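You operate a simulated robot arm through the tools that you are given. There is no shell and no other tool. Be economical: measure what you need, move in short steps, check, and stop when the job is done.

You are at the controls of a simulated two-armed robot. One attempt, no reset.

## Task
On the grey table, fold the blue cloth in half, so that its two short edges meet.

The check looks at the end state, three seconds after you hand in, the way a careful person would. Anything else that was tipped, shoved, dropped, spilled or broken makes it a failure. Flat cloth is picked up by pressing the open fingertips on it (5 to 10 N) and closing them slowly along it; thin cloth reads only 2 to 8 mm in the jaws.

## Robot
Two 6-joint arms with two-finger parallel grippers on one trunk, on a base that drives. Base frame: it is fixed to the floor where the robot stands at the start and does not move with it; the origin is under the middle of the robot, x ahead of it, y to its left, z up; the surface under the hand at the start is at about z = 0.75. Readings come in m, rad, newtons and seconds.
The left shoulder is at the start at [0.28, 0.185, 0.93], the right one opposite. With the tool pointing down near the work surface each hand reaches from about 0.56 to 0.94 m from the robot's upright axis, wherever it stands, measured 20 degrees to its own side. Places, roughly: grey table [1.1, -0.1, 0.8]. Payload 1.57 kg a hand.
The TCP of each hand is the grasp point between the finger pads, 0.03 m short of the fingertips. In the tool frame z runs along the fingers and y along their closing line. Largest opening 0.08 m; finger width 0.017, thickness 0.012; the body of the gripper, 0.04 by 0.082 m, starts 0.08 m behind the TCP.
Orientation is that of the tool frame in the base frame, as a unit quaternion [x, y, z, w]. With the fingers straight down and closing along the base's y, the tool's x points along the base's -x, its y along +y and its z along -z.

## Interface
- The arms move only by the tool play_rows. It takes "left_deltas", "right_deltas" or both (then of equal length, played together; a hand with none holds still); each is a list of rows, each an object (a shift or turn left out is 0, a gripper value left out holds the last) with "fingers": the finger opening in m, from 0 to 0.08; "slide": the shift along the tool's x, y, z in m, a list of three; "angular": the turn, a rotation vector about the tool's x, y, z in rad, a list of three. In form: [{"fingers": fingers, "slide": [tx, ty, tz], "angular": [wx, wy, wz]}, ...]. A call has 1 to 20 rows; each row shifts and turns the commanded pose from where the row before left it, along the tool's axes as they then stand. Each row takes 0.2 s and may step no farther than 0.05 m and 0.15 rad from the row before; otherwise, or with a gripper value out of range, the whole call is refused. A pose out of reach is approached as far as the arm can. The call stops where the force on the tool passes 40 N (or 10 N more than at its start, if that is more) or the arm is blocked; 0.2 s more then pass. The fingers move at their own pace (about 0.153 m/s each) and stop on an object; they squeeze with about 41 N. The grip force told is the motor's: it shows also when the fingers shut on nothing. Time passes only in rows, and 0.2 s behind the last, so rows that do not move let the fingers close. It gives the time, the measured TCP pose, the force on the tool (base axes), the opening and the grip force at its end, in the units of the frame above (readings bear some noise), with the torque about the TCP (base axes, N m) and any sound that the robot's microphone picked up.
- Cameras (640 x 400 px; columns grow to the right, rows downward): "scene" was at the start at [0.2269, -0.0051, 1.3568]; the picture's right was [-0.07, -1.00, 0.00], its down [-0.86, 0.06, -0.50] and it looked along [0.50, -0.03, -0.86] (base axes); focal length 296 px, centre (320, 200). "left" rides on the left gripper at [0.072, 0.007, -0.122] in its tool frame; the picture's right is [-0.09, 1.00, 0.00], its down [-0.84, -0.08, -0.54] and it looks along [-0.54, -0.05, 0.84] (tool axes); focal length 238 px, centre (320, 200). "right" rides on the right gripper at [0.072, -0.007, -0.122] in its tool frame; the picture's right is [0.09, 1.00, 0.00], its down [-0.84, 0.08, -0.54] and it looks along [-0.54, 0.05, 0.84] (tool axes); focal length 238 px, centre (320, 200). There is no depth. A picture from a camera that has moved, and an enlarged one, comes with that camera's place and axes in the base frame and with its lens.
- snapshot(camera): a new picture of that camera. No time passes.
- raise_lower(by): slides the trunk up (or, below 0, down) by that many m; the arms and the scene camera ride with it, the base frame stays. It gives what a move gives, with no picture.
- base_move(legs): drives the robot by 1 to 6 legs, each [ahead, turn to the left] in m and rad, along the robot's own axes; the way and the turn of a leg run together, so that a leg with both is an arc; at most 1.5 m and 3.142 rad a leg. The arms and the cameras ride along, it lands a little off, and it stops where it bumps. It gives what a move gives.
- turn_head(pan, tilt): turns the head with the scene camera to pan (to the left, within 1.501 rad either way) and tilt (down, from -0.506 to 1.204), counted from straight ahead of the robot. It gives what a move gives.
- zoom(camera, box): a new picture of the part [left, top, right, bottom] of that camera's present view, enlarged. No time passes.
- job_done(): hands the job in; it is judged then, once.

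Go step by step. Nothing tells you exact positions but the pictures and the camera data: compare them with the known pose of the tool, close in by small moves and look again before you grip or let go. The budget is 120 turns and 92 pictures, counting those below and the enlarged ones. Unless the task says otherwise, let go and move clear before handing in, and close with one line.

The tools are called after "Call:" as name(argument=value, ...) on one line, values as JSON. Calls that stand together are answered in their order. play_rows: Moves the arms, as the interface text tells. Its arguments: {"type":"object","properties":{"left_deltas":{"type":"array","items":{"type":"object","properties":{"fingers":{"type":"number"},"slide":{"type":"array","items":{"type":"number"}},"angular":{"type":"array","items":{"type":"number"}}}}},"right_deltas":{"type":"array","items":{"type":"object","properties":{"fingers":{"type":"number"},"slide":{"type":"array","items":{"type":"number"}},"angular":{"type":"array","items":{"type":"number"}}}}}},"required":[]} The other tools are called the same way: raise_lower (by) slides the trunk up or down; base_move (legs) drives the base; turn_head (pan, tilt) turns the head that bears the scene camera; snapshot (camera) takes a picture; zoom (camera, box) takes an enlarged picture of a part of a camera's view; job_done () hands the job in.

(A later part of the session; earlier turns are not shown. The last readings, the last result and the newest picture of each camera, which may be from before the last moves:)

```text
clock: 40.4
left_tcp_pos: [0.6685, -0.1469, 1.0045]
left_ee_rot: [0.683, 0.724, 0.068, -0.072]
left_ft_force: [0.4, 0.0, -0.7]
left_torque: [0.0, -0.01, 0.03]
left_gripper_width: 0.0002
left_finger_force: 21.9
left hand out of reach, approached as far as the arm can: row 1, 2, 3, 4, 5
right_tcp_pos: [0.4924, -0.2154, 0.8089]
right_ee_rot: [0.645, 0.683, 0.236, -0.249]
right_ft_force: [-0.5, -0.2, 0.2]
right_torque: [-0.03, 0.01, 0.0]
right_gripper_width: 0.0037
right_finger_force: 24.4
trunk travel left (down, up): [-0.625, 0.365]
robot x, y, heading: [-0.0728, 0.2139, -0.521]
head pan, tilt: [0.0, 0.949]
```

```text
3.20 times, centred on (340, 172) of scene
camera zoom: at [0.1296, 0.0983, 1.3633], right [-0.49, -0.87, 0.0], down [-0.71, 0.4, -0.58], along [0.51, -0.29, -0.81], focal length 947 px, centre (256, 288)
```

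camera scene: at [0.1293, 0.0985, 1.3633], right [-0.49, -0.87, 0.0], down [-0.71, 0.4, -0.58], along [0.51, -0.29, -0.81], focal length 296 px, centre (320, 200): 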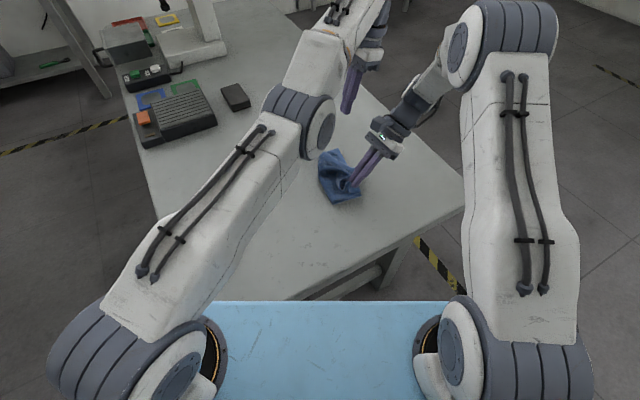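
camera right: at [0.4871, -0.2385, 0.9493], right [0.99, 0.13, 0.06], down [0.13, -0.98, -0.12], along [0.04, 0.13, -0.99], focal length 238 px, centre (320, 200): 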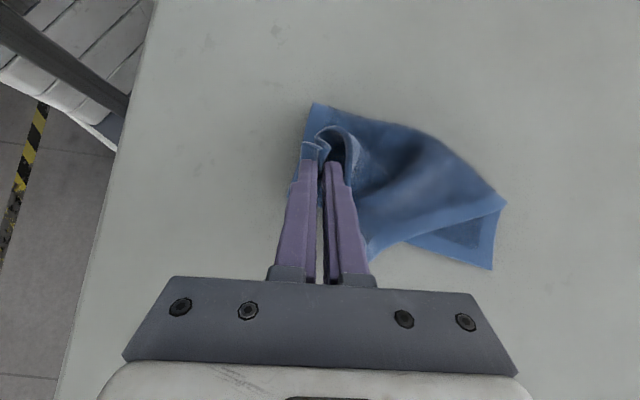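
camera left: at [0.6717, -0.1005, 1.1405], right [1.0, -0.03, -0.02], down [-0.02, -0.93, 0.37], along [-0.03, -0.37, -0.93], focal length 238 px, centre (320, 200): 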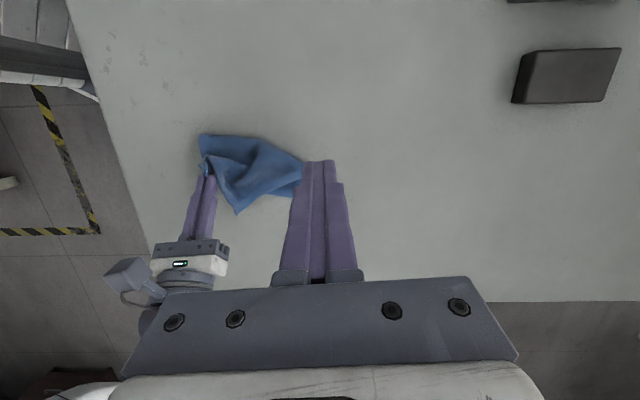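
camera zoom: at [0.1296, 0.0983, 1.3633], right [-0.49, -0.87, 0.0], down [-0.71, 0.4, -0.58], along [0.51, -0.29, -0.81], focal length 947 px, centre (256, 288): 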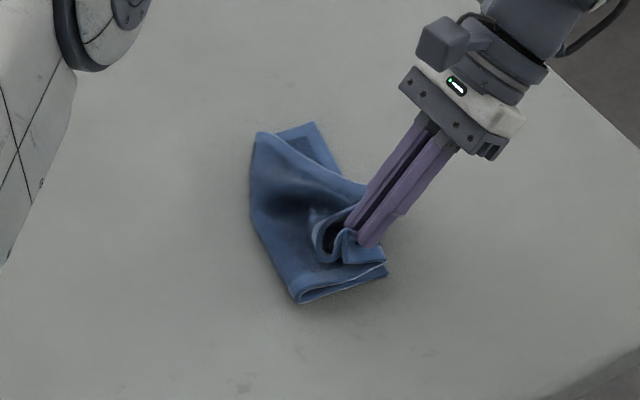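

Corner A dropped loosely on the C side, while D sits close above C. I'll lower the right hand, lay D down near C, and release it.

Call:
play_rows(right_deltas=[{"slide": [-0.006, 0, 0.004]}, {"slide": [-0.006, 0, 0.004]}, {"slide": [-0.006, 0, 0.004]}, {"slide": [-0.0055, 0, 0.0035]}, {}, {"fingers": 0.006}, {"fingers": 0.012}, {"fingers": 0.02}, {}])

Call:
snapshot(camera="right")

Call:
zoom(camera="scene", box=[240, 110, 440, 235])

```text
clock: 42.4
left_tcp_pos: [0.6678, -0.1469, 1.0059]
left_ee_rot: [0.683, 0.723, 0.068, -0.072]
left_ft_force: [-0.8, -0.3, 0.0]
left_torque: [0.0, 0.01, 0.04]
left_gripper_width: 0.0
left_finger_force: 21.3
right_tcp_pos: [0.4915, -0.2222, 0.7835]
right_ee_rot: [0.645, 0.682, 0.238, -0.248]
right_ft_force: [4.1, 3.7, 36.4]
right_torque: [0.59, -0.09, -0.04]
right_gripper_width: 0.0066
right_finger_force: 0.1
trunk travel left (down, up): [-0.625, 0.365]
robot x, y, heading: [-0.0727, 0.2142, -0.515]
head pan, tilt: [0.0, 0.949]
```

```text
58 pictures are left
camera right: at [0.4872, -0.2455, 0.9245], right [0.99, 0.13, 0.06], down [0.13, -0.98, -0.13], along [0.04, 0.13, -0.99], focal length 238 px, centre (320, 200)
```

right: 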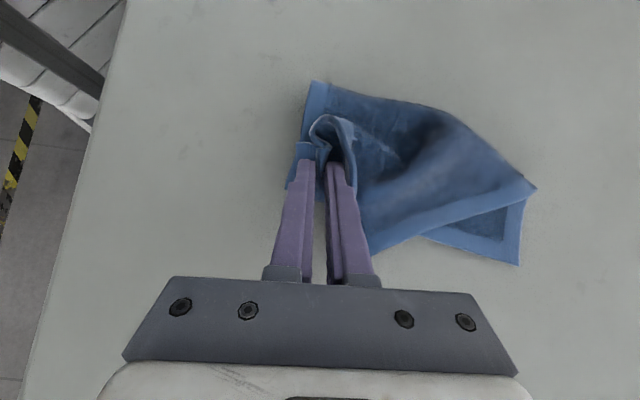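

```text
3.20 times, centred on (340, 172) of scene
camera zoom: at [0.1287, 0.0992, 1.3636], right [-0.49, -0.87, 0.0], down [-0.71, 0.4, -0.58], along [0.51, -0.29, -0.81], focal length 947 px, centre (256, 288)
```

zoom: 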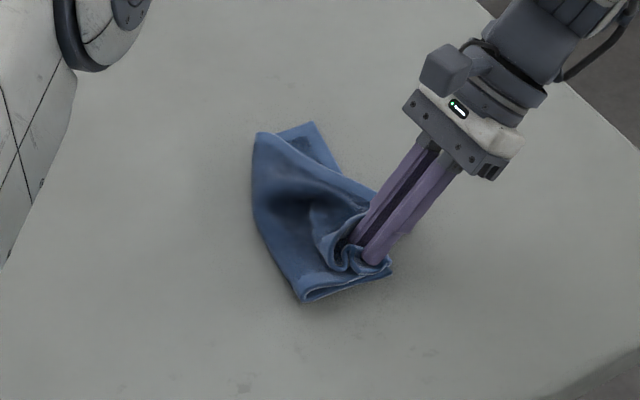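

The fingertips reached the table (36 N). I'll ease up, open, and withdraw along the fingers.

Call:
play_rows(right_deltas=[{"slide": [0.002, 0, -0.003]}, {"fingers": 0.015}, {"fingers": 0.025}, {"slide": [0, 0, -0.01]}, {"slide": [0, 0, -0.02]}, {"slide": [0, 0, -0.04]}, {"slide": [0, 0, -0.04]}, {}])

Call:
snapshot(camera="right")

Call:
zoom(camera="scene", box=[240, 110, 440, 235])

```text
clock: 44.2
left_tcp_pos: [0.6685, -0.1475, 1.0057]
left_ee_rot: [0.683, 0.723, 0.068, -0.072]
left_ft_force: [0.2, 0.4, -0.2]
left_torque: [0.02, 0.0, 0.0]
left_gripper_width: 0.0
left_finger_force: 21.7
right_tcp_pos: [0.4971, -0.2941, 0.8691]
right_ee_rot: [0.645, 0.684, 0.235, -0.248]
right_ft_force: [-0.5, 0.2, 0.1]
right_torque: [0.0, -0.07, 0.0]
right_gripper_width: 0.0251
right_finger_force: 0.0
trunk travel left (down, up): [-0.625, 0.365]
robot x, y, heading: [-0.0748, 0.2101, -0.516]
head pan, tilt: [0.0, 0.949]
```

```text
56 pictures are left
camera right: at [0.4909, -0.3173, 1.0099], right [0.99, 0.13, 0.06], down [0.13, -0.98, -0.12], along [0.04, 0.13, -0.99], focal length 238 px, centre (320, 200)
```

right: 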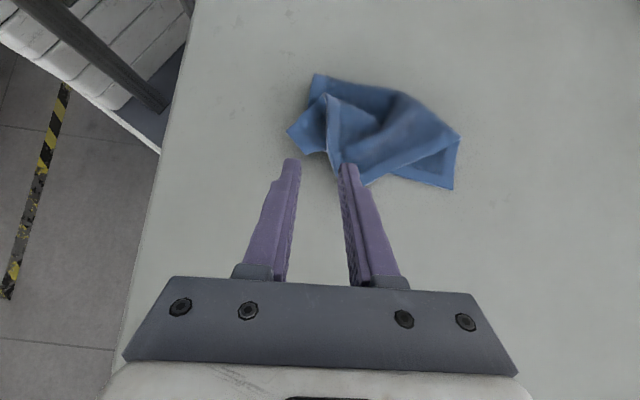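

```text
3.20 times, centred on (340, 172) of scene
camera zoom: at [0.1296, 0.0983, 1.3633], right [-0.49, -0.87, 0.0], down [-0.71, 0.4, -0.58], along [0.51, -0.29, -0.81], focal length 947 px, centre (256, 288)
```

zoom: 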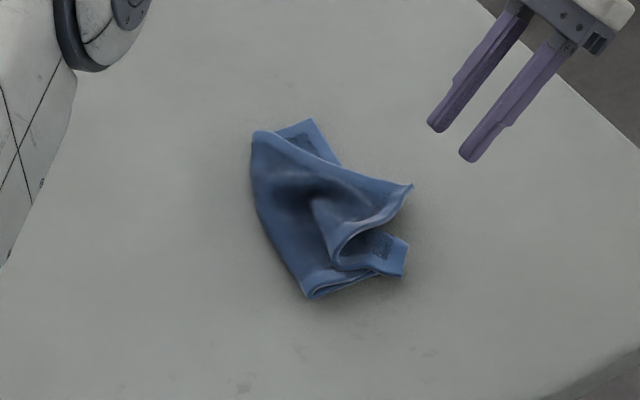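

The top layer is crumpled: A's corner hangs loose and D is pinched up near C. I'll take a better overhead look with the right camera.

Call:
play_rows(right_deltas=[{"slide": [0.031, 0.012, 0.013]}, {"slide": [0.031, 0.012, 0.013]}, {"slide": [0.031, 0.012, 0.013]}, {"slide": [0.031, 0.012, 0.013]}, {}])

Call:
snapshot(camera="right")

Call:
zoom(camera="scene", box=[290, 130, 390, 210])

```text
clock: 45.4
left_tcp_pos: [0.6677, -0.1466, 1.0055]
left_ee_rot: [0.684, 0.723, 0.068, -0.072]
left_ft_force: [-0.4, -0.3, 0.1]
left_torque: [-0.01, -0.01, 0.02]
left_gripper_width: 0.0
left_finger_force: 21.5
right_tcp_pos: [0.5371, -0.1619, 0.9087]
right_ee_rot: [0.645, 0.683, 0.235, -0.248]
right_ft_force: [0.3, -0.7, 0.6]
right_torque: [-0.03, 0.0, 0.01]
right_gripper_width: 0.0251
right_finger_force: 0.1
trunk travel left (down, up): [-0.625, 0.365]
robot x, y, heading: [-0.074, 0.2131, -0.515]
head pan, tilt: [0.0, 0.949]
```

```text
54 pictures are left
camera right: at [0.5314, -0.1861, 1.0497], right [0.99, 0.13, 0.06], down [0.13, -0.98, -0.12], along [0.04, 0.13, -0.99], focal length 238 px, centre (320, 200)
```

right: 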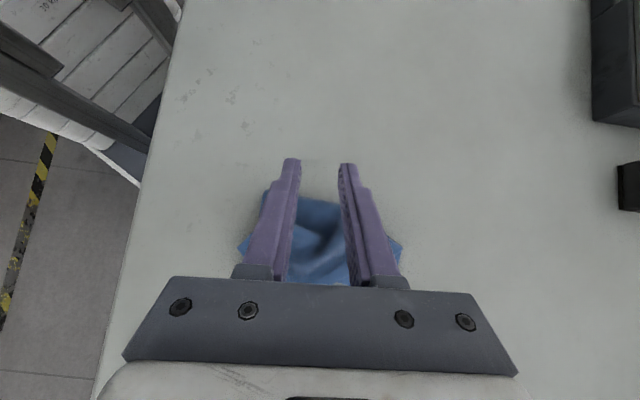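

```text
5.00 times, centred on (340, 170) of scene
camera zoom: at [0.1296, 0.0983, 1.3633], right [-0.49, -0.87, 0.0], down [-0.71, 0.4, -0.58], along [0.51, -0.29, -0.81], focal length 1479 px, centre (220, 350)
```

zoom: 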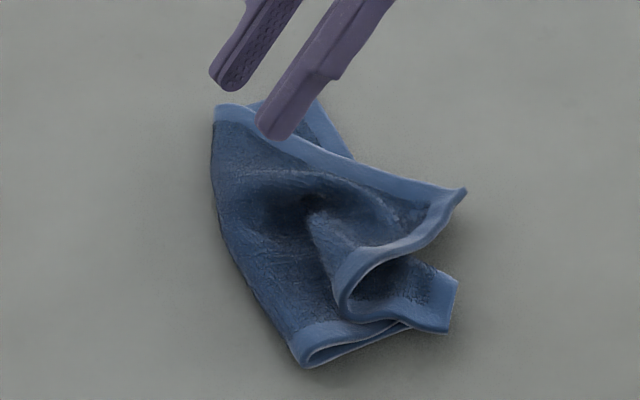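

The fold landed off the midline: bottom B≈(.640,−.257), C≈(.468,−.229), with A overshooting to about (.536,−.285). I'll straighten the right hand and inspect corner A so I can pick it up and respread.

Call:
play_rows(right_deltas=[{"angular": [0, -0.14, 0]}, {"angular": [0, -0.14, 0]}, {"angular": [0, -0.14, 0]}, {"angular": [0, -0.14, 0]}, {"angular": [0, -0.14, 0]}, {"slide": [-0.02, 0, 0]}, {"slide": [-0.02, 0, 0]}, {}])

Call:
snapshot(camera="right")

```text
clock: 47.2
left_tcp_pos: [0.6671, -0.1463, 1.0052]
left_ee_rot: [0.683, 0.724, 0.068, -0.071]
left_ft_force: [0.2, -0.6, 0.6]
left_torque: [0.03, 0.01, 0.05]
left_gripper_width: 0.0
left_finger_force: 21.0
right_tcp_pos: [0.5383, -0.2021, 0.908]
right_ee_rot: [0.686, 0.728, 0.0, 0.001]
right_ft_force: [-0.4, 0.7, 0.8]
right_torque: [0.02, -0.01, 0.0]
right_gripper_width: 0.0252
right_finger_force: 0.1
trunk travel left (down, up): [-0.625, 0.365]
robot x, y, heading: [-0.072, 0.2142, -0.516]
head pan, tilt: [0.0, 0.949]
```

```text
52 pictures are left
camera right: at [0.528, -0.1308, 1.0322], right [0.99, 0.15, 0.0], down [0.13, -0.83, 0.54], along [0.08, -0.54, -0.84], focal length 238 px, centre (320, 200)
```

right: 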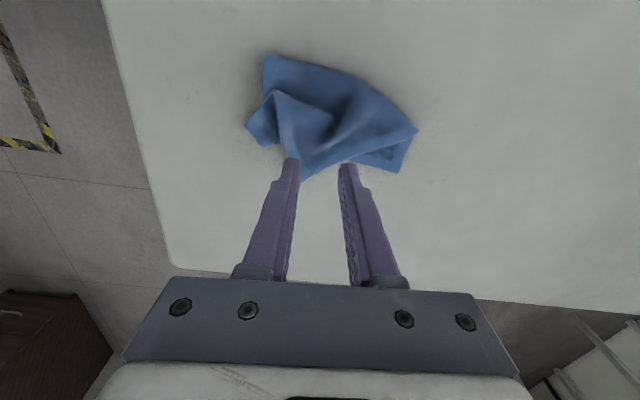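

A is at about (.528,−.276), lying on the table beyond the bottom layer. I'll move over it and press down.

Call:
play_rows(right_deltas=[{"fingers": 0.032, "slide": [-0.027, -0.004, 0.01]}, {"slide": [-0.026, -0.004, 0.01]}, {"slide": [0, 0, 0.03]}, {"slide": [0, 0, 0.03]}, {"slide": [0, 0, 0.025]}, {}])

Call:
zoom(camera="right", box=[200, 60, 440, 210])

```text
clock: 48.6
left_tcp_pos: [0.6689, -0.1482, 1.0054]
left_ee_rot: [0.683, 0.724, 0.069, -0.072]
left_ft_force: [0.0, 0.6, 0.5]
left_torque: [-0.01, 0.0, -0.01]
left_gripper_width: 0.0
left_finger_force: 21.2
right_tcp_pos: [0.5332, -0.257, 0.804]
right_ee_rot: [0.686, 0.727, -0.001, 0.0]
right_ft_force: [-0.4, 0.0, -0.1]
right_torque: [-0.01, 0.01, 0.02]
right_gripper_width: 0.0321
right_finger_force: 0.1
trunk travel left (down, up): [-0.625, 0.365]
robot x, y, heading: [-0.0741, 0.2153, -0.52]
head pan, tilt: [0.0, 0.949]
```

```text
2.67 times, centred on (320, 135) of right
camera zoom: at [0.5235, -0.1847, 0.9275], right [0.99, 0.15, 0.0], down [0.13, -0.83, 0.54], along [0.08, -0.54, -0.84], focal length 636 px, centre (320, 373)
```

zoom: 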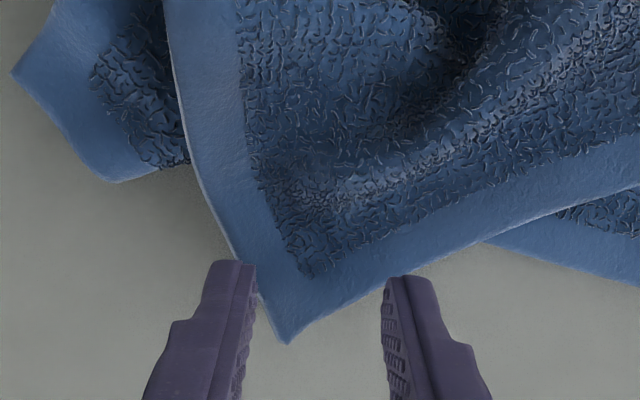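

Corner A is at about (.528,−.284). I'll narrow the opening, shift 1 cm, and press.

Call:
play_rows(right_deltas=[{"fingers": 0.022, "slide": [0.001, 0.009, 0.005]}, {"slide": [0, 0, 0.006]}, {"slide": [0, 0, 0.005]}, {"slide": [0, 0, 0.003]}, {"slide": [0, 0, 0.002]}, {}])

Call:
zoom(camera="right", box=[200, 60, 440, 210])

```text
clock: 50.0
left_tcp_pos: [0.668, -0.1469, 1.0054]
left_ee_rot: [0.684, 0.723, 0.069, -0.072]
left_ft_force: [0.1, 0.1, 0.8]
left_torque: [-0.02, -0.01, 0.0]
left_gripper_width: 0.0
left_finger_force: 21.1
right_tcp_pos: [0.543, -0.255, 0.7831]
right_ee_rot: [0.687, 0.727, -0.001, 0.0]
right_ft_force: [-0.9, 0.2, 4.7]
right_torque: [0.0, 0.0, 0.03]
right_gripper_width: 0.0219
right_finger_force: 0.0
trunk travel left (down, up): [-0.625, 0.365]
robot x, y, heading: [-0.0743, 0.2118, -0.519]
head pan, tilt: [0.0, 0.949]
```

```text
2.67 times, centred on (320, 135) of right
camera zoom: at [0.5326, -0.1827, 0.9066], right [0.99, 0.15, 0.0], down [0.13, -0.83, 0.54], along [0.08, -0.54, -0.84], focal length 636 px, centre (320, 373)
```

zoom: 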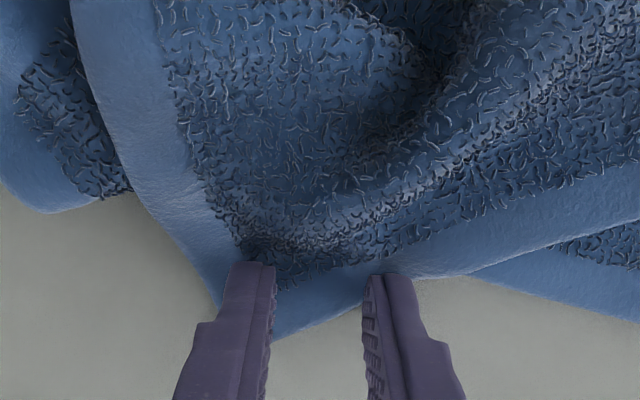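

Contact at 4.7 N on the corner. Closing slowly, with a slight extra press.

Call:
play_rows(right_deltas=[{"slide": [0, 0, 0.001]}, {"fingers": 0.019}, {"fingers": 0.016}, {"fingers": 0.013}, {"fingers": 0.01}, {"fingers": 0.007}, {"fingers": 0.004}, {"fingers": 0.0}, {}, {}])

Call:
zoom(camera="right", box=[200, 60, 440, 210])

```text
clock: 52.2
left_tcp_pos: [0.6676, -0.1479, 1.0046]
left_ee_rot: [0.683, 0.723, 0.069, -0.073]
left_ft_force: [0.5, -0.8, -0.9]
left_torque: [0.02, -0.03, -0.01]
left_gripper_width: 0.0
left_finger_force: 21.2
right_tcp_pos: [0.5433, -0.2546, 0.7824]
right_ee_rot: [0.686, 0.728, -0.001, 0.001]
right_ft_force: [-1.4, -0.1, 16.2]
right_torque: [0.04, 0.13, 0.0]
right_gripper_width: 0.0034
right_finger_force: 24.6
trunk travel left (down, up): [-0.625, 0.365]
robot x, y, heading: [-0.075, 0.2128, -0.516]
head pan, tilt: [0.0, 0.949]
```

```text
2.67 times, centred on (320, 135) of right
camera zoom: at [0.5324, -0.1827, 0.9059], right [0.99, 0.15, 0.0], down [0.13, -0.83, 0.54], along [0.08, -0.54, -0.84], focal length 636 px, centre (320, 373)
```

zoom: 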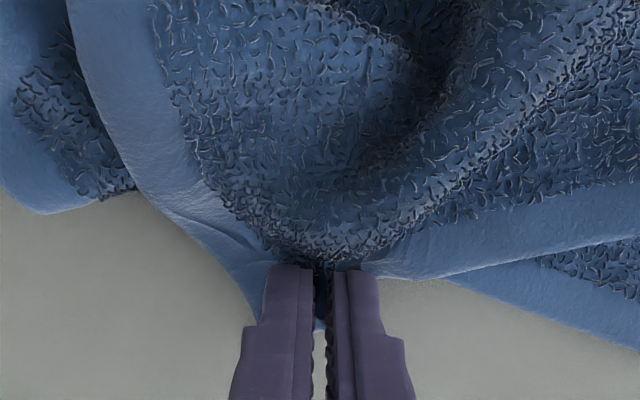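

Corner A is gripped (3.4 mm). First I'll move the left hand out of the way, while lifting A.

Call:
play_rows(left_deltas=[{"slide": [0.03, 0, 0]}, {"slide": [0.03, 0, 0]}, {"slide": [0.03, 0, 0]}, {"slide": [0.03, 0, 0]}, {"slide": [0.03, 0, 0]}, {"slide": [0.03, 0, 0]}, {}], right_deltas=[{"slide": [0, 0, -0.01]}, {"slide": [0, 0, -0.015]}, {"slide": [0, 0, -0.02]}, {"slide": [0, 0, -0.02]}, {"slide": [0, 0, -0.01]}, {}, {}])

Call:
snapshot(camera="scene")

```text
clock: 53.8
left_tcp_pos: [0.7505, -0.0349, 1.0274]
left_ee_rot: [0.683, 0.723, 0.069, -0.073]
left_ft_force: [-0.7, -1.5, 0.6]
left_torque: [0.01, 0.03, 0.0]
left_gripper_width: 0.0003
left_finger_force: 21.9
left hand out of reach, approached as far as the arm can: row 1, 2, 3, 4, 5, 6
right_tcp_pos: [0.5421, -0.2538, 0.857]
right_ee_rot: [0.686, 0.727, -0.001, 0.0]
right_ft_force: [-0.1, 0.3, -0.6]
right_torque: [-0.01, -0.01, 0.03]
right_gripper_width: 0.0028
right_finger_force: 24.2
trunk travel left (down, up): [-0.625, 0.365]
robot x, y, heading: [-0.0768, 0.2137, -0.517]
head pan, tilt: [0.0, 0.949]
```

```text
48 pictures are left
camera scene: at [0.1296, 0.0984, 1.3633], right [-0.49, -0.87, 0.0], down [-0.71, 0.4, -0.58], along [0.51, -0.29, -0.81], focal length 296 px, centre (320, 200)
```

scene: 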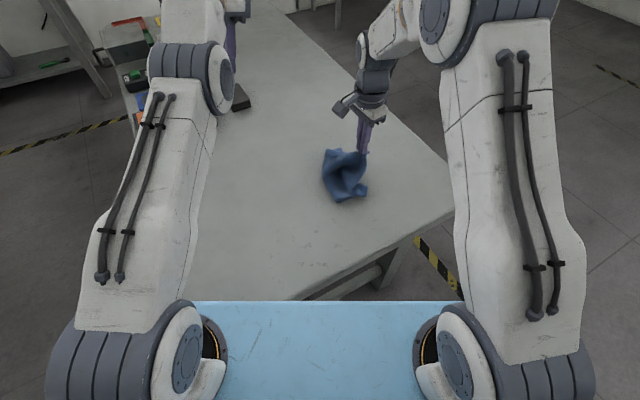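

The left arm seems caught in an awkward stretched pose. I'll turn its hand back toward the neutral yaw, which should free the wrist.

Call:
play_rows(left_deltas=[{"angular": [0, -0.1, 0]}, {"angular": [0, -0.1, 0]}, {"angular": [0, 0, -0.125]}, {"angular": [0, 0, -0.125]}, {"angular": [0, 0, -0.125]}, {"angular": [0, 0, -0.125]}, {"angular": [0, 0, -0.125]}, {"angular": [0, 0, -0.125]}, {"angular": [0, 0, -0.125]}, {"angular": [0, 0, -0.125]}, {}])

```text
clock: 56.2
left_tcp_pos: [0.747, -0.0352, 1.0764]
left_ee_rot: [0.253, 0.967, -0.001, -0.003]
left_ft_force: [-1.4, 0.0, 0.0]
left_torque: [-0.02, -0.01, 0.01]
left_gripper_width: 0.0
left_finger_force: 21.1
left hand out of reach, approached as far as the arm can: row 1, 2, 3
right_tcp_pos: [0.5433, -0.2535, 0.8574]
right_ee_rot: [0.686, 0.727, 0.0, 0.001]
right_ft_force: [0.7, -0.3, -0.4]
right_torque: [0.0, -0.02, 0.02]
right_gripper_width: 0.0028
right_finger_force: 24.1
trunk travel left (down, up): [-0.625, 0.365]
robot x, y, heading: [-0.0753, 0.2138, -0.514]
head pan, tilt: [0.0, 0.949]
```

Freed. Now pulling the left hand back toward the robot.

Call:
play_rows(left_deltas=[{"slide": [0.04, 0.015, 0]}, {"slide": [0.04, 0.015, 0]}, {"slide": [0.04, 0.015, 0]}, {"slide": [0.04, 0.015, 0]}, {"slide": [0.04, 0.015, 0.03]}, {}])

Call:
snapshot(camera="scene")

```text
refused: row 5 steps farther than a row can; nothing moved
```

```text
47 pictures are left
camera scene: at [0.1297, 0.0983, 1.3633], right [-0.49, -0.87, 0.0], down [-0.71, 0.4, -0.58], along [0.51, -0.29, -0.81], focal length 296 px, centre (320, 200)
```

scene: 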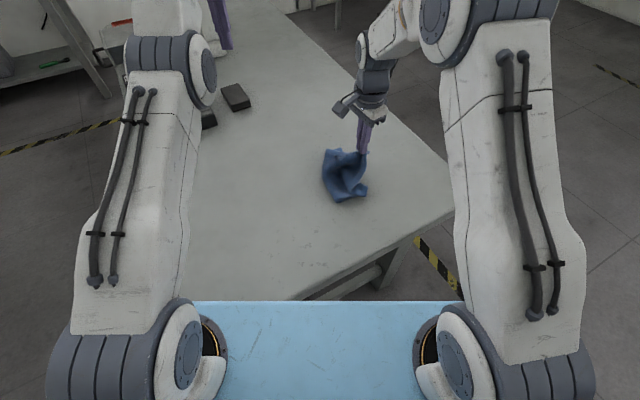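

Call:
play_rows(left_deltas=[{"slide": [0.04, 0.015, 0]}, {"slide": [0.04, 0.015, 0]}, {"slide": [0.04, 0.015, 0]}, {"slide": [0.04, 0.015, 0]}, {"slide": [0.04, 0.015, 0.01]}, {"slide": [0, 0, 0.03]}, {}])

Call:
snapshot(camera="scene")

```text
clock: 57.8
left_tcp_pos: [0.786, 0.0445, 1.0728]
left_ee_rot: [0.253, 0.967, 0.0, -0.008]
left_ft_force: [0.2, -0.6, 0.7]
left_torque: [0.0, 0.01, -0.03]
left_gripper_width: 0.0
left_finger_force: 21.4
left hand out of reach, approached as far as the arm can: row 1, 2, 3, 4, 5, 6
right_tcp_pos: [0.543, -0.254, 0.8574]
right_ee_rot: [0.686, 0.727, -0.001, 0.001]
right_ft_force: [-0.2, 0.5, 0.1]
right_torque: [-0.01, 0.01, 0.0]
right_gripper_width: 0.003
right_finger_force: 24.4
trunk travel left (down, up): [-0.625, 0.365]
robot x, y, heading: [-0.0728, 0.2151, -0.516]
head pan, tilt: [0.0, 0.949]
```

```text
46 pictures are left
camera scene: at [0.1297, 0.0983, 1.3632], right [-0.49, -0.87, 0.0], down [-0.71, 0.4, -0.58], along [0.51, -0.29, -0.81], focal length 296 px, centre (320, 200)
```

scene: 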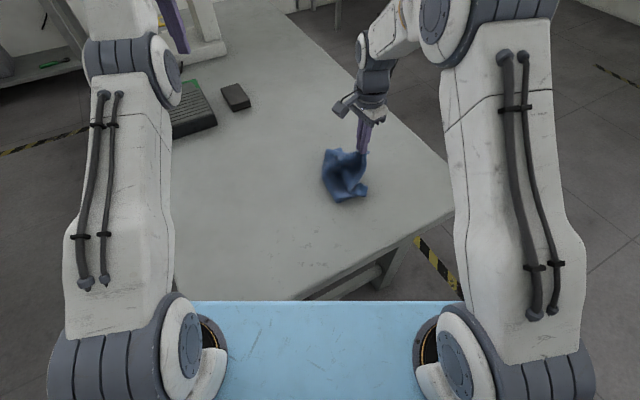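

The left hand moves sideways but not back. I'll try raising it to free the joint that is at its limit.

Call:
play_rows(left_deltas=[{"slide": [0, 0, -0.03]}, {"slide": [0, 0, -0.03]}, {"slide": [0, 0, -0.03]}, {"slide": [0.03, 0, -0.02]}, {"slide": [0.03, 0, -0.02]}, {}])

```text
clock: 59.2
left_tcp_pos: [0.7131, 0.0807, 1.164]
left_ee_rot: [0.254, 0.967, -0.001, 0.001]
left_ft_force: [-0.2, 0.4, -0.2]
left_torque: [-0.02, -0.03, 0.01]
left_gripper_width: 0.0
left_finger_force: 21.2
left hand out of reach, approached as far as the arm can: row 1, 2, 3
right_tcp_pos: [0.544, -0.254, 0.8568]
right_ee_rot: [0.687, 0.727, -0.001, 0.001]
right_ft_force: [0.6, -0.3, 0.0]
right_torque: [-0.03, -0.02, -0.02]
right_gripper_width: 0.003
right_finger_force: 23.9
trunk travel left (down, up): [-0.625, 0.365]
robot x, y, heading: [-0.072, 0.2137, -0.518]
head pan, tilt: [0.0, 0.949]
```

It is free again. Continue back, then down a little.

Call:
play_rows(left_deltas=[{"slide": [0.04, 0, 0]}, {"slide": [0.04, 0, 0]}, {"slide": [0.04, 0, 0]}, {"slide": [0.01, 0, 0.03]}, {"slide": [0, 0, 0.04]}, {"slide": [0, 0, 0.04]}, {}])

Call:
snapshot(camera="scene")

```text
clock: 60.8
left_tcp_pos: [0.5995, 0.1451, 1.0527]
left_ee_rot: [0.253, 0.967, -0.001, 0.0]
left_ft_force: [0.0, -0.3, -0.2]
left_torque: [-0.04, -0.02, 0.04]
left_gripper_width: 0.0
left_finger_force: 21.1
right_tcp_pos: [0.5433, -0.2543, 0.8578]
right_ee_rot: [0.686, 0.727, -0.001, 0.001]
right_ft_force: [0.5, 0.1, -0.3]
right_torque: [-0.02, 0.05, -0.01]
right_gripper_width: 0.0029
right_finger_force: 24.1
trunk travel left (down, up): [-0.625, 0.365]
robot x, y, heading: [-0.0759, 0.2095, -0.513]
head pan, tilt: [0.0, 0.949]
```

```text
45 pictures are left
camera scene: at [0.1297, 0.0983, 1.3632], right [-0.49, -0.87, 0.0], down [-0.71, 0.4, -0.58], along [0.51, -0.29, -0.81], focal length 296 px, centre (320, 200)
```

scene: 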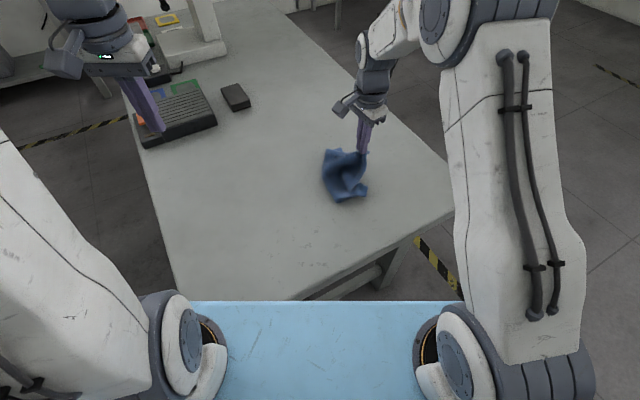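

The left arm is back to normal. Now the right hand carries A back over toward the robot (to about (.494,−.04)) to unfold and draw the cloth nearer.

Call:
play_rows(right_deltas=[{"slide": [0.027, -0.0046, 0]}, {"slide": [0.027, -0.0046, 0]}, {"slide": [0.027, -0.0046, 0]}, {"slide": [0.027, -0.0046, 0]}, {"slide": [0.027, -0.0046, 0]}, {"slide": [0.027, -0.0046, 0.01]}, {"slide": [0.027, -0.0046, 0.015]}, {"slide": [0.027, -0.0046, 0.02]}, {}])

Call:
zoom(camera="scene", box=[220, 110, 420, 250])

```text
clock: 62.8
left_tcp_pos: [0.6006, 0.1445, 1.0532]
left_ee_rot: [0.253, 0.967, -0.001, -0.001]
left_ft_force: [-0.6, -0.7, -0.2]
left_torque: [-0.01, 0.01, -0.01]
left_gripper_width: 0.0
left_finger_force: 21.2
right_tcp_pos: [0.4934, -0.0412, 0.8119]
right_ee_rot: [0.686, 0.727, 0.0, 0.001]
right_ft_force: [0.0, -0.1, -0.3]
right_torque: [0.03, -0.02, -0.01]
right_gripper_width: 0.0032
right_finger_force: 24.1
trunk travel left (down, up): [-0.625, 0.365]
robot x, y, heading: [-0.0688, 0.2143, -0.512]
head pan, tilt: [0.0, 0.949]
```

```text
2.86 times, centred on (320, 180) of scene
camera zoom: at [0.1297, 0.0984, 1.3633], right [-0.49, -0.87, 0.0], down [-0.71, 0.4, -0.58], along [0.51, -0.29, -0.81], focal length 845 px, centre (320, 257)
```

zoom: 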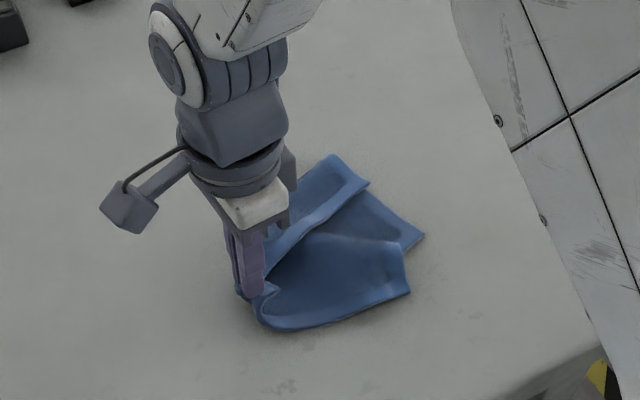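

It is unfolding. I'll set A down, release it, and look.

Call:
play_rows(right_deltas=[{"slide": [0, 0, 0.012]}, {"slide": [0, 0, 0.01]}, {"fingers": 0.01}, {"fingers": 0.02}, {"slide": [0, 0, -0.03]}, {"slide": [0, 0, -0.04]}, {"slide": [0, -0.04, -0.02]}, {"slide": [0, -0.045, 0]}, {"slide": [0, -0.045, 0]}, {}])

Call:
zoom(camera="scene", box=[240, 130, 400, 240])

```text
clock: 65.0
left_tcp_pos: [0.6012, 0.1454, 1.0535]
left_ee_rot: [0.253, 0.967, -0.001, 0.0]
left_ft_force: [-0.6, 0.4, -0.6]
left_torque: [0.01, -0.02, 0.0]
left_gripper_width: 0.0
left_finger_force: 21.1
right_tcp_pos: [0.3641, -0.048, 0.8796]
right_ee_rot: [0.686, 0.727, 0.0, 0.001]
right_ft_force: [-0.6, -0.2, 0.1]
right_torque: [0.0, 0.0, -0.03]
right_gripper_width: 0.02
right_finger_force: 0.0
trunk travel left (down, up): [-0.625, 0.365]
robot x, y, heading: [-0.0722, 0.2119, -0.516]
head pan, tilt: [0.0, 0.949]
```

```text
3.64 times, centred on (320, 185) of scene
camera zoom: at [0.1296, 0.0983, 1.3633], right [-0.49, -0.87, 0.0], down [-0.71, 0.4, -0.58], along [0.51, -0.29, -0.81], focal length 1076 px, centre (320, 254)
```

zoom: 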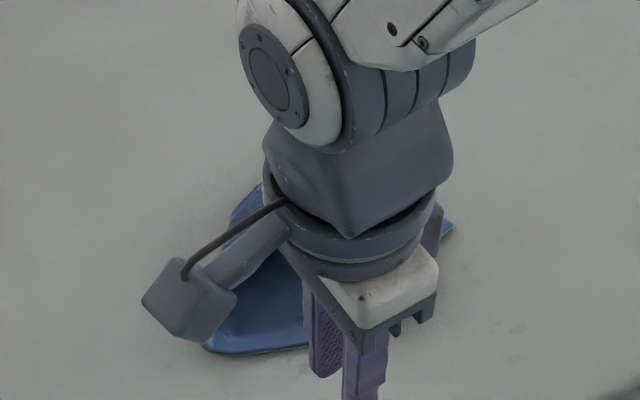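

The hand blocks the view; I'll move the right hand to its own side and turn it back to neutral yaw.

Call:
play_rows(right_deltas=[{"slide": [-0.037, -0.004, -0.01]}, {"slide": [-0.037, -0.004, -0.01]}, {"slide": [-0.037, -0.004, -0.01]}, {"slide": [-0.037, -0.004, 0]}, {"slide": [-0.037, -0.004, 0]}, {"slide": [-0.037, -0.004, 0]}, {"angular": [0, 0, -0.125]}, {"angular": [0, 0, -0.125]}, {"angular": [0, 0, -0.125]}, {"angular": [0, 0, -0.125]}, {"angular": [0, 0, -0.125]}, {"angular": [0, 0, -0.125]}, {"angular": [0, 0, -0.125]}, {"angular": [0, 0, -0.125]}, {}])

Call:
zoom(camera="scene", box=[240, 130, 400, 240])

```text
clock: 68.2
left_tcp_pos: [0.6007, 0.1443, 1.0529]
left_ee_rot: [0.254, 0.967, 0.0, 0.0]
left_ft_force: [0.3, -0.6, -0.5]
left_torque: [0.02, -0.01, -0.02]
left_gripper_width: 0.0
left_finger_force: 21.1
right_tcp_pos: [0.3526, -0.2712, 0.9097]
right_ee_rot: [0.254, 0.967, -0.001, -0.001]
right_ft_force: [0.1, -0.1, -0.7]
right_torque: [0.03, -0.02, 0.03]
right_gripper_width: 0.02
right_finger_force: 0.1
trunk travel left (down, up): [-0.625, 0.365]
robot x, y, heading: [-0.0743, 0.2104, -0.515]
head pan, tilt: [0.0, 0.949]
```

```text
3.64 times, centred on (320, 185) of scene
camera zoom: at [0.1296, 0.0983, 1.3633], right [-0.49, -0.87, 0.0], down [-0.71, 0.4, -0.58], along [0.51, -0.29, -0.81], focal length 1076 px, centre (320, 254)
```

zoom: 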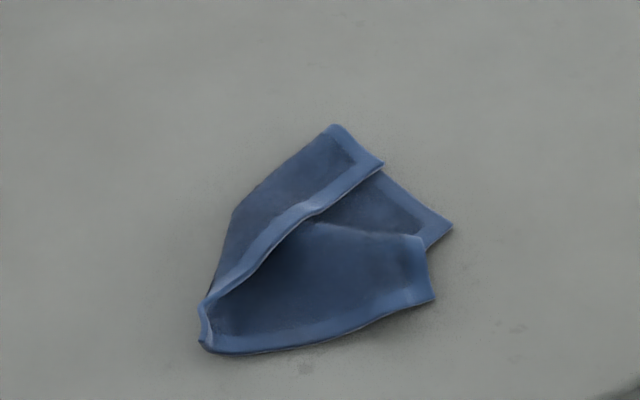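

The cloth is Z-folded, but the AD edge now faces the robot: A≈ robot-frame (f .60, l .077), D≈(.633,−.076). I'll grip both corners, lift it to hang and straighten, then lay it down and fold back toward the robot. Hover first.

Call:
play_rows(left_deltas=[{"fingers": 0.026, "slide": [0.0008, -0.0267, 0.024]}, {"slide": [0.0008, -0.0267, 0.024]}, {"slide": [0.0008, -0.0267, 0.024]}, {"slide": [0.0008, -0.0267, 0.024]}, {"slide": [0.0008, -0.0267, 0.024]}, {"slide": [0.0008, -0.0267, 0.024]}, {"slide": [0.0008, -0.0267, 0.024]}, {"slide": [0.0008, -0.0267, 0.024]}, {"angular": [0, 0, -0.1]}, {"angular": [0, 0, -0.1]}, {}], right_deltas=[{"fingers": 0.026, "slide": [-0.0038, 0.0195, 0.006]}, {"slide": [-0.0038, 0.0195, 0.006]}, {"slide": [-0.0038, 0.0195, 0.006]}, {"slide": [-0.0038, 0.0195, 0.006]}, {"slide": [-0.0038, 0.0195, 0.006]}, {"slide": [-0.0038, 0.0195, 0.006]}, {"slide": [-0.0038, 0.0195, 0.006]}, {"slide": [-0.0038, 0.0195, 0.006]}, {"angular": [0, 0, -0.1]}, {"angular": [0, 0, -0.1]}, {}])

Call:
snapshot(camera="left")

Call:
snapshot(camera="right")

```text
clock: 70.6
left_tcp_pos: [0.4909, -0.0379, 0.8614]
left_ee_rot: [0.156, 0.988, -0.001, -0.001]
left_ft_force: [0.0, 0.2, 0.3]
left_torque: [0.0, -0.01, 0.0]
left_gripper_width: 0.0259
left_finger_force: 0.0
right_tcp_pos: [0.4563, -0.1505, 0.8631]
right_ee_rot: [0.156, 0.988, 0.0, 0.0]
right_ft_force: [0.3, 0.2, 0.8]
right_torque: [-0.01, 0.05, -0.04]
right_gripper_width: 0.0261
right_finger_force: 0.1
trunk travel left (down, up): [-0.625, 0.365]
robot x, y, heading: [-0.0718, 0.2145, -0.521]
head pan, tilt: [0.0, 0.949]
```

```text
41 pictures are left
camera left: at [0.4237, -0.0102, 0.9851], right [0.39, 0.92, 0.0], down [0.77, -0.33, 0.54], along [0.5, -0.21, -0.84], focal length 238 px, centre (320, 200)
```

left: 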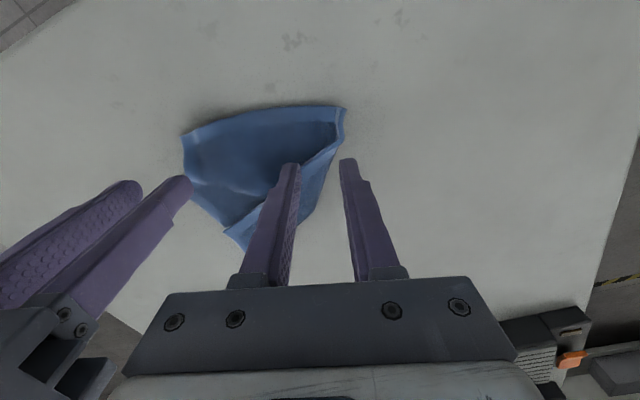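

```text
40 pictures are left
camera right: at [0.3857, -0.1347, 0.9855], right [0.22, 0.98, 0.0], down [0.82, -0.18, 0.54], along [0.53, -0.12, -0.84], focal length 238 px, centre (320, 200)
```

right: 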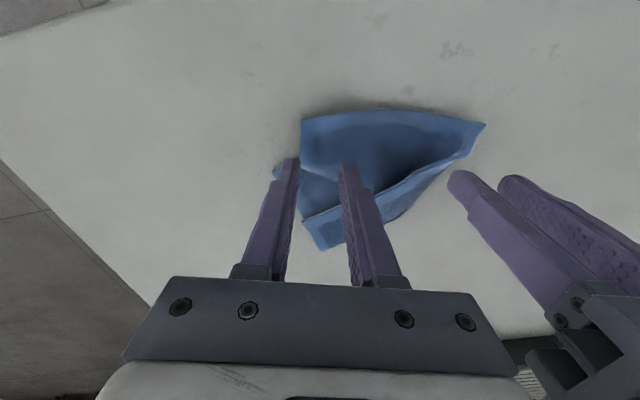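

Refined: A≈(.478,−.003), D≈(.440,−.165). Align with the edge and descend to just above it.

Call:
play_rows(left_deltas=[{"slide": [0.0102, 0.0081, 0]}, {"angular": [0, 0, -0.08]}, {"slide": [0, 0, 0.025]}, {"slide": [0, 0, 0.025]}, {"slide": [0, 0, 0.01]}, {}], right_deltas=[{"slide": [0.002, 0.0041, 0]}, {"angular": [0, 0, -0.08]}, {"slide": [0, 0, 0.025]}, {"slide": [0, 0, 0.025]}, {"slide": [0, 0, 0.01]}, {}])

Call:
zoom(camera="left", box=[160, 70, 440, 245])

Call:
zoom(camera="right", box=[200, 70, 480, 245])

```text
clock: 72.0
left_tcp_pos: [0.4833, -0.0276, 0.8025]
left_ee_rot: [0.116, 0.993, -0.001, -0.001]
left_ft_force: [-0.3, -0.3, -0.1]
left_torque: [-0.02, -0.01, -0.01]
left_gripper_width: 0.0259
left_finger_force: 0.0
right_tcp_pos: [0.4544, -0.146, 0.8017]
right_ee_rot: [0.116, 0.993, 0.0, 0.0]
right_ft_force: [0.2, 0.1, 0.2]
right_torque: [0.0, 0.02, 0.0]
right_gripper_width: 0.0263
right_finger_force: 0.0
trunk travel left (down, up): [-0.625, 0.365]
robot x, y, heading: [-0.0729, 0.212, -0.514]
head pan, tilt: [0.0, 0.949]
```

```text
2.29 times, centred on (300, 158) of left
camera zoom: at [0.4147, -0.005, 0.9249], right [0.32, 0.95, 0.0], down [0.8, -0.27, 0.54], along [0.51, -0.17, -0.84], focal length 545 px, centre (366, 297)
```

zoom: 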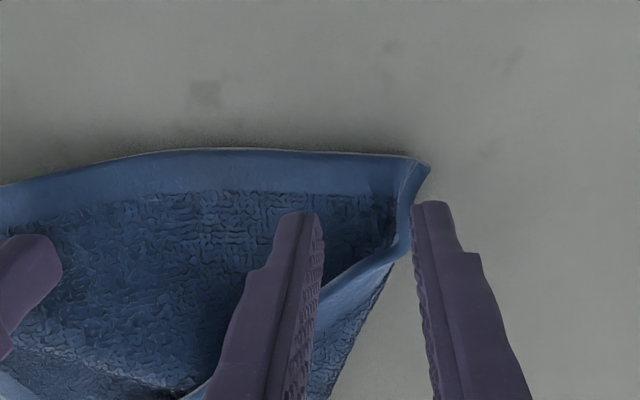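

```text
2.29 times, centred on (340, 158) of right
camera zoom: at [0.3835, -0.1358, 0.9247], right [0.14, 0.99, 0.0], down [0.83, -0.12, 0.54], along [0.54, -0.08, -0.84], focal length 545 px, centre (274, 297)
```

zoom: 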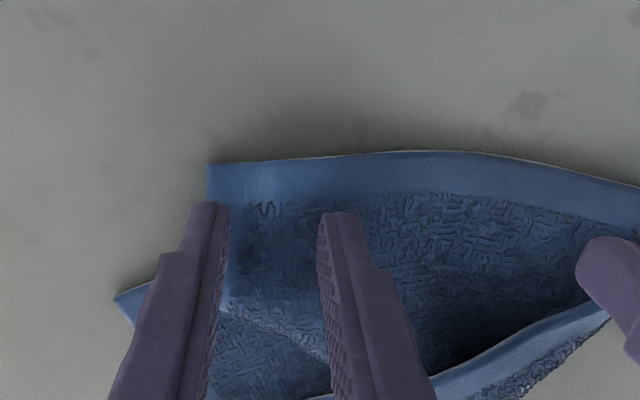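

Positions fit. I'll narrow the opening, shift 3 mm inward each, and press down.

Call:
play_rows(left_deltas=[{"fingers": 0.022, "slide": [0, -0.003, 0.007]}, {"slide": [0, 0, 0.006]}, {"slide": [0, 0, 0.003]}, {"slide": [0, 0, 0.002]}, {}], right_deltas=[{"fingers": 0.022, "slide": [-0.001, 0.003, 0.007]}, {"slide": [0, 0, 0.006]}, {"slide": [0, 0, 0.003]}, {"slide": [0, 0, 0.002]}, {}])

```text
clock: 73.2
left_tcp_pos: [0.4815, -0.0308, 0.7842]
left_ee_rot: [0.117, 0.993, -0.001, 0.002]
left_ft_force: [1.3, 0.6, 10.1]
left_torque: [0.09, -0.08, 0.0]
left_gripper_width: 0.0225
left_finger_force: 0.1
right_tcp_pos: [0.4567, -0.1438, 0.7856]
right_ee_rot: [0.117, 0.993, 0.0, 0.002]
right_ft_force: [-5.0, -0.1, 29.6]
right_torque: [0.44, -0.08, 0.1]
right_gripper_width: 0.0214
right_finger_force: 0.1
trunk travel left (down, up): [-0.625, 0.365]
robot x, y, heading: [-0.0731, 0.214, -0.515]
head pan, tilt: [0.0, 0.949]
```

The right presses too hard (30 N, extra cloth layers below). I'll raise it 2 mm and then close both slowly.

Call:
play_rows(left_deltas=[{}, {"fingers": 0.019}, {"fingers": 0.016}, {"fingers": 0.013}, {"fingers": 0.01}, {"fingers": 0.007}, {"fingers": 0.004}, {"fingers": 0.0}, {}, {}], right_deltas=[{"slide": [0, 0, -0.0015]}, {"fingers": 0.019}, {"fingers": 0.016}, {"fingers": 0.013}, {"fingers": 0.01}, {"fingers": 0.007}, {"fingers": 0.004}, {"fingers": 0.0}, {}, {}])

Call:
zoom(camera="left", box=[160, 70, 440, 245])

Call:
zoom(camera="right", box=[200, 70, 480, 245])

```text
clock: 75.4
left_tcp_pos: [0.4831, -0.031, 0.7843]
left_ee_rot: [0.116, 0.993, -0.002, 0.001]
left_ft_force: [-2.4, -11.2, 20.2]
left_torque: [-0.3, 0.06, 0.03]
left_gripper_width: 0.0049
left_finger_force: 24.9
right_tcp_pos: [0.4569, -0.1426, 0.7853]
right_ee_rot: [0.116, 0.993, -0.001, 0.0]
right_ft_force: [1.1, 15.7, 18.7]
right_torque: [0.63, -0.15, 0.05]
right_gripper_width: 0.0047
right_finger_force: 25.3
trunk travel left (down, up): [-0.625, 0.365]
robot x, y, heading: [-0.0714, 0.2116, -0.512]
head pan, tilt: [0.0, 0.949]
```

```text
2.29 times, centred on (300, 158) of left
camera zoom: at [0.4133, -0.0074, 0.9075], right [0.32, 0.95, 0.0], down [0.8, -0.27, 0.54], along [0.52, -0.18, -0.84], focal length 545 px, centre (366, 297)
```

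zoom: 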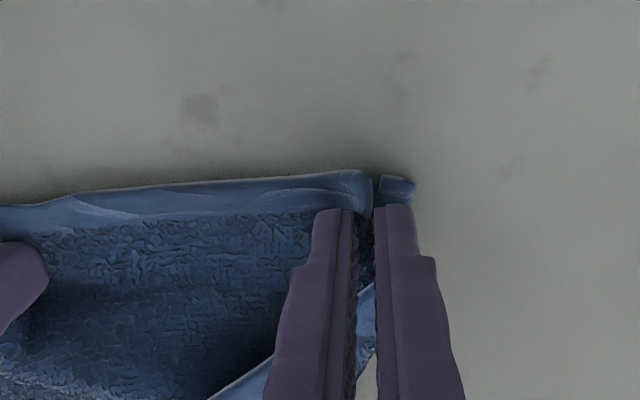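

```text
2.29 times, centred on (340, 158) of right
camera zoom: at [0.385, -0.1324, 0.9093], right [0.14, 0.99, 0.0], down [0.83, -0.12, 0.54], along [0.54, -0.08, -0.84], focal length 545 px, centre (274, 297)
```

zoom: 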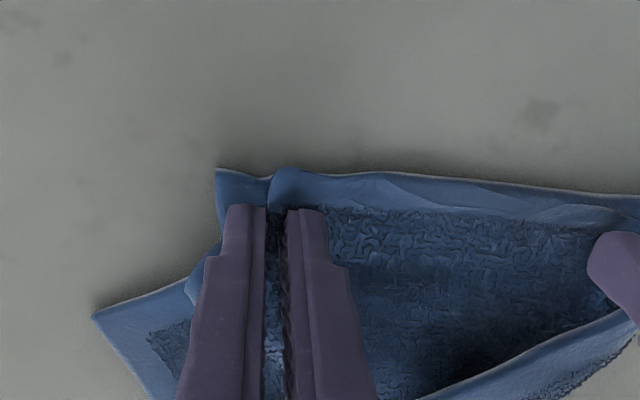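

Both corners are gripped. Lifting straight up so the cloth hangs and straightens.

Call:
play_rows(left_deltas=[{"slide": [0, -0.002, -0.005]}, {"slide": [0, -0.001, -0.01]}, {"slide": [0, 0, -0.02]}, {"slide": [0, 0, -0.03]}, {"slide": [0, 0, -0.03]}, {"slide": [0, 0, -0.03]}, {"slide": [0, 0, -0.03]}, {"slide": [0, 0, -0.03]}, {"slide": [0, 0, -0.03]}, {"slide": [0, 0, -0.02]}, {}, {}], right_deltas=[{"slide": [0, 0.002, -0.005]}, {"slide": [0, 0.001, -0.01]}, {"slide": [0, 0, -0.02]}, {"slide": [0, 0, -0.03]}, {"slide": [0, 0, -0.03]}, {"slide": [0, 0, -0.03]}, {"slide": [0, 0, -0.03]}, {"slide": [0, 0, -0.03]}, {"slide": [0, 0, -0.03]}, {"slide": [0, 0, -0.02]}, {}, {}])

Call:
snapshot(camera="left")

Call:
snapshot(camera="scene")

```text
clock: 78.0
left_tcp_pos: [0.4827, -0.0344, 1.0175]
left_ee_rot: [0.116, 0.993, -0.001, -0.001]
left_ft_force: [-0.5, -3.3, -0.5]
left_torque: [-0.12, -0.02, 0.03]
left_gripper_width: 0.0032
left_finger_force: 24.3
right_tcp_pos: [0.4573, -0.1393, 1.0206]
right_ee_rot: [0.117, 0.993, -0.001, 0.0]
right_ft_force: [0.6, 4.5, 0.0]
right_torque: [0.13, -0.02, 0.0]
right_gripper_width: 0.0037
right_finger_force: 24.1
trunk travel left (down, up): [-0.625, 0.365]
robot x, y, heading: [-0.0727, 0.2124, -0.52]
head pan, tilt: [0.0, 0.949]
```

```text
35 pictures are left
camera left: at [0.4141, -0.0107, 1.1414], right [0.32, 0.95, 0.0], down [0.8, -0.27, 0.54], along [0.51, -0.17, -0.84], focal length 238 px, centre (320, 200)
```

left: 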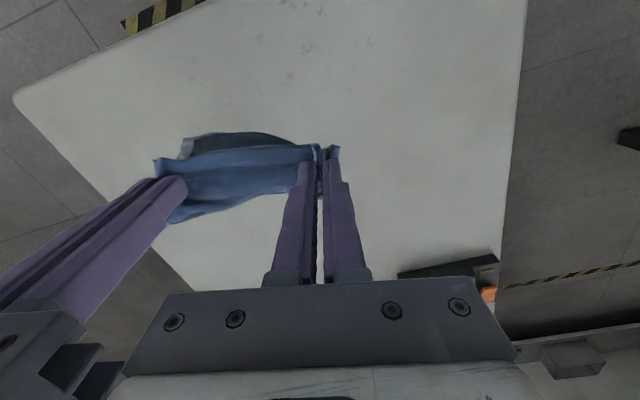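

```text
34 pictures are left
camera scene: at [0.1296, 0.0984, 1.3633], right [-0.49, -0.87, 0.0], down [-0.71, 0.4, -0.58], along [0.51, -0.29, -0.81], focal length 296 px, centre (320, 200)
```

scene: 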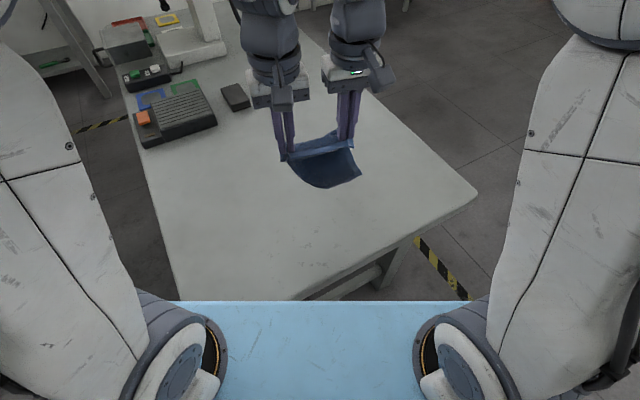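

Call:
zoom(camera="scene", box=[240, 100, 400, 210])

Call:
snapshot(camera="right")

```text
3.64 times, centred on (320, 155) of scene
camera zoom: at [0.1296, 0.0984, 1.3633], right [-0.49, -0.87, 0.0], down [-0.71, 0.4, -0.58], along [0.51, -0.29, -0.81], focal length 1076 px, centre (320, 364)
```

zoom: 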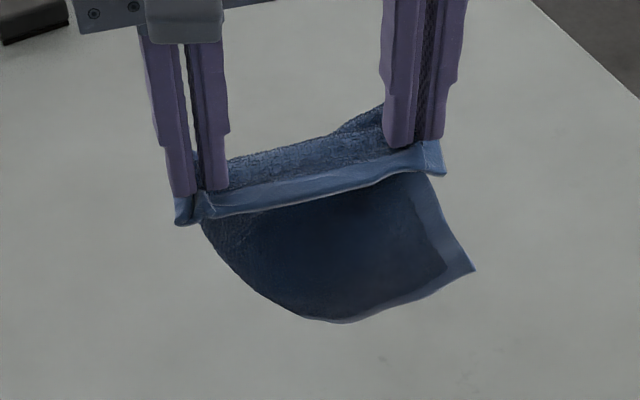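

```text
32 pictures are left
camera right: at [0.3869, -0.1298, 1.1438], right [0.14, 0.99, 0.0], down [0.83, -0.12, 0.54], along [0.54, -0.08, -0.84], focal length 238 px, centre (320, 200)
```

right: 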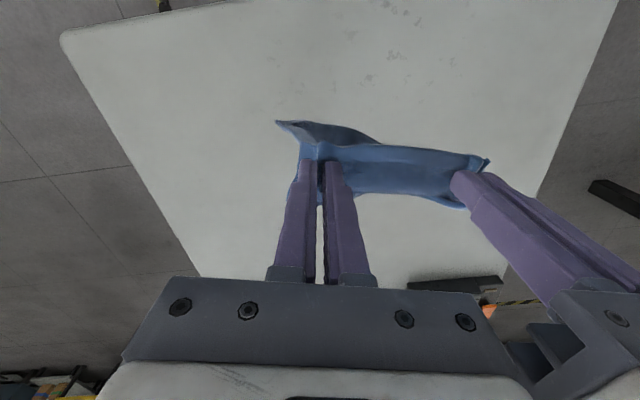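

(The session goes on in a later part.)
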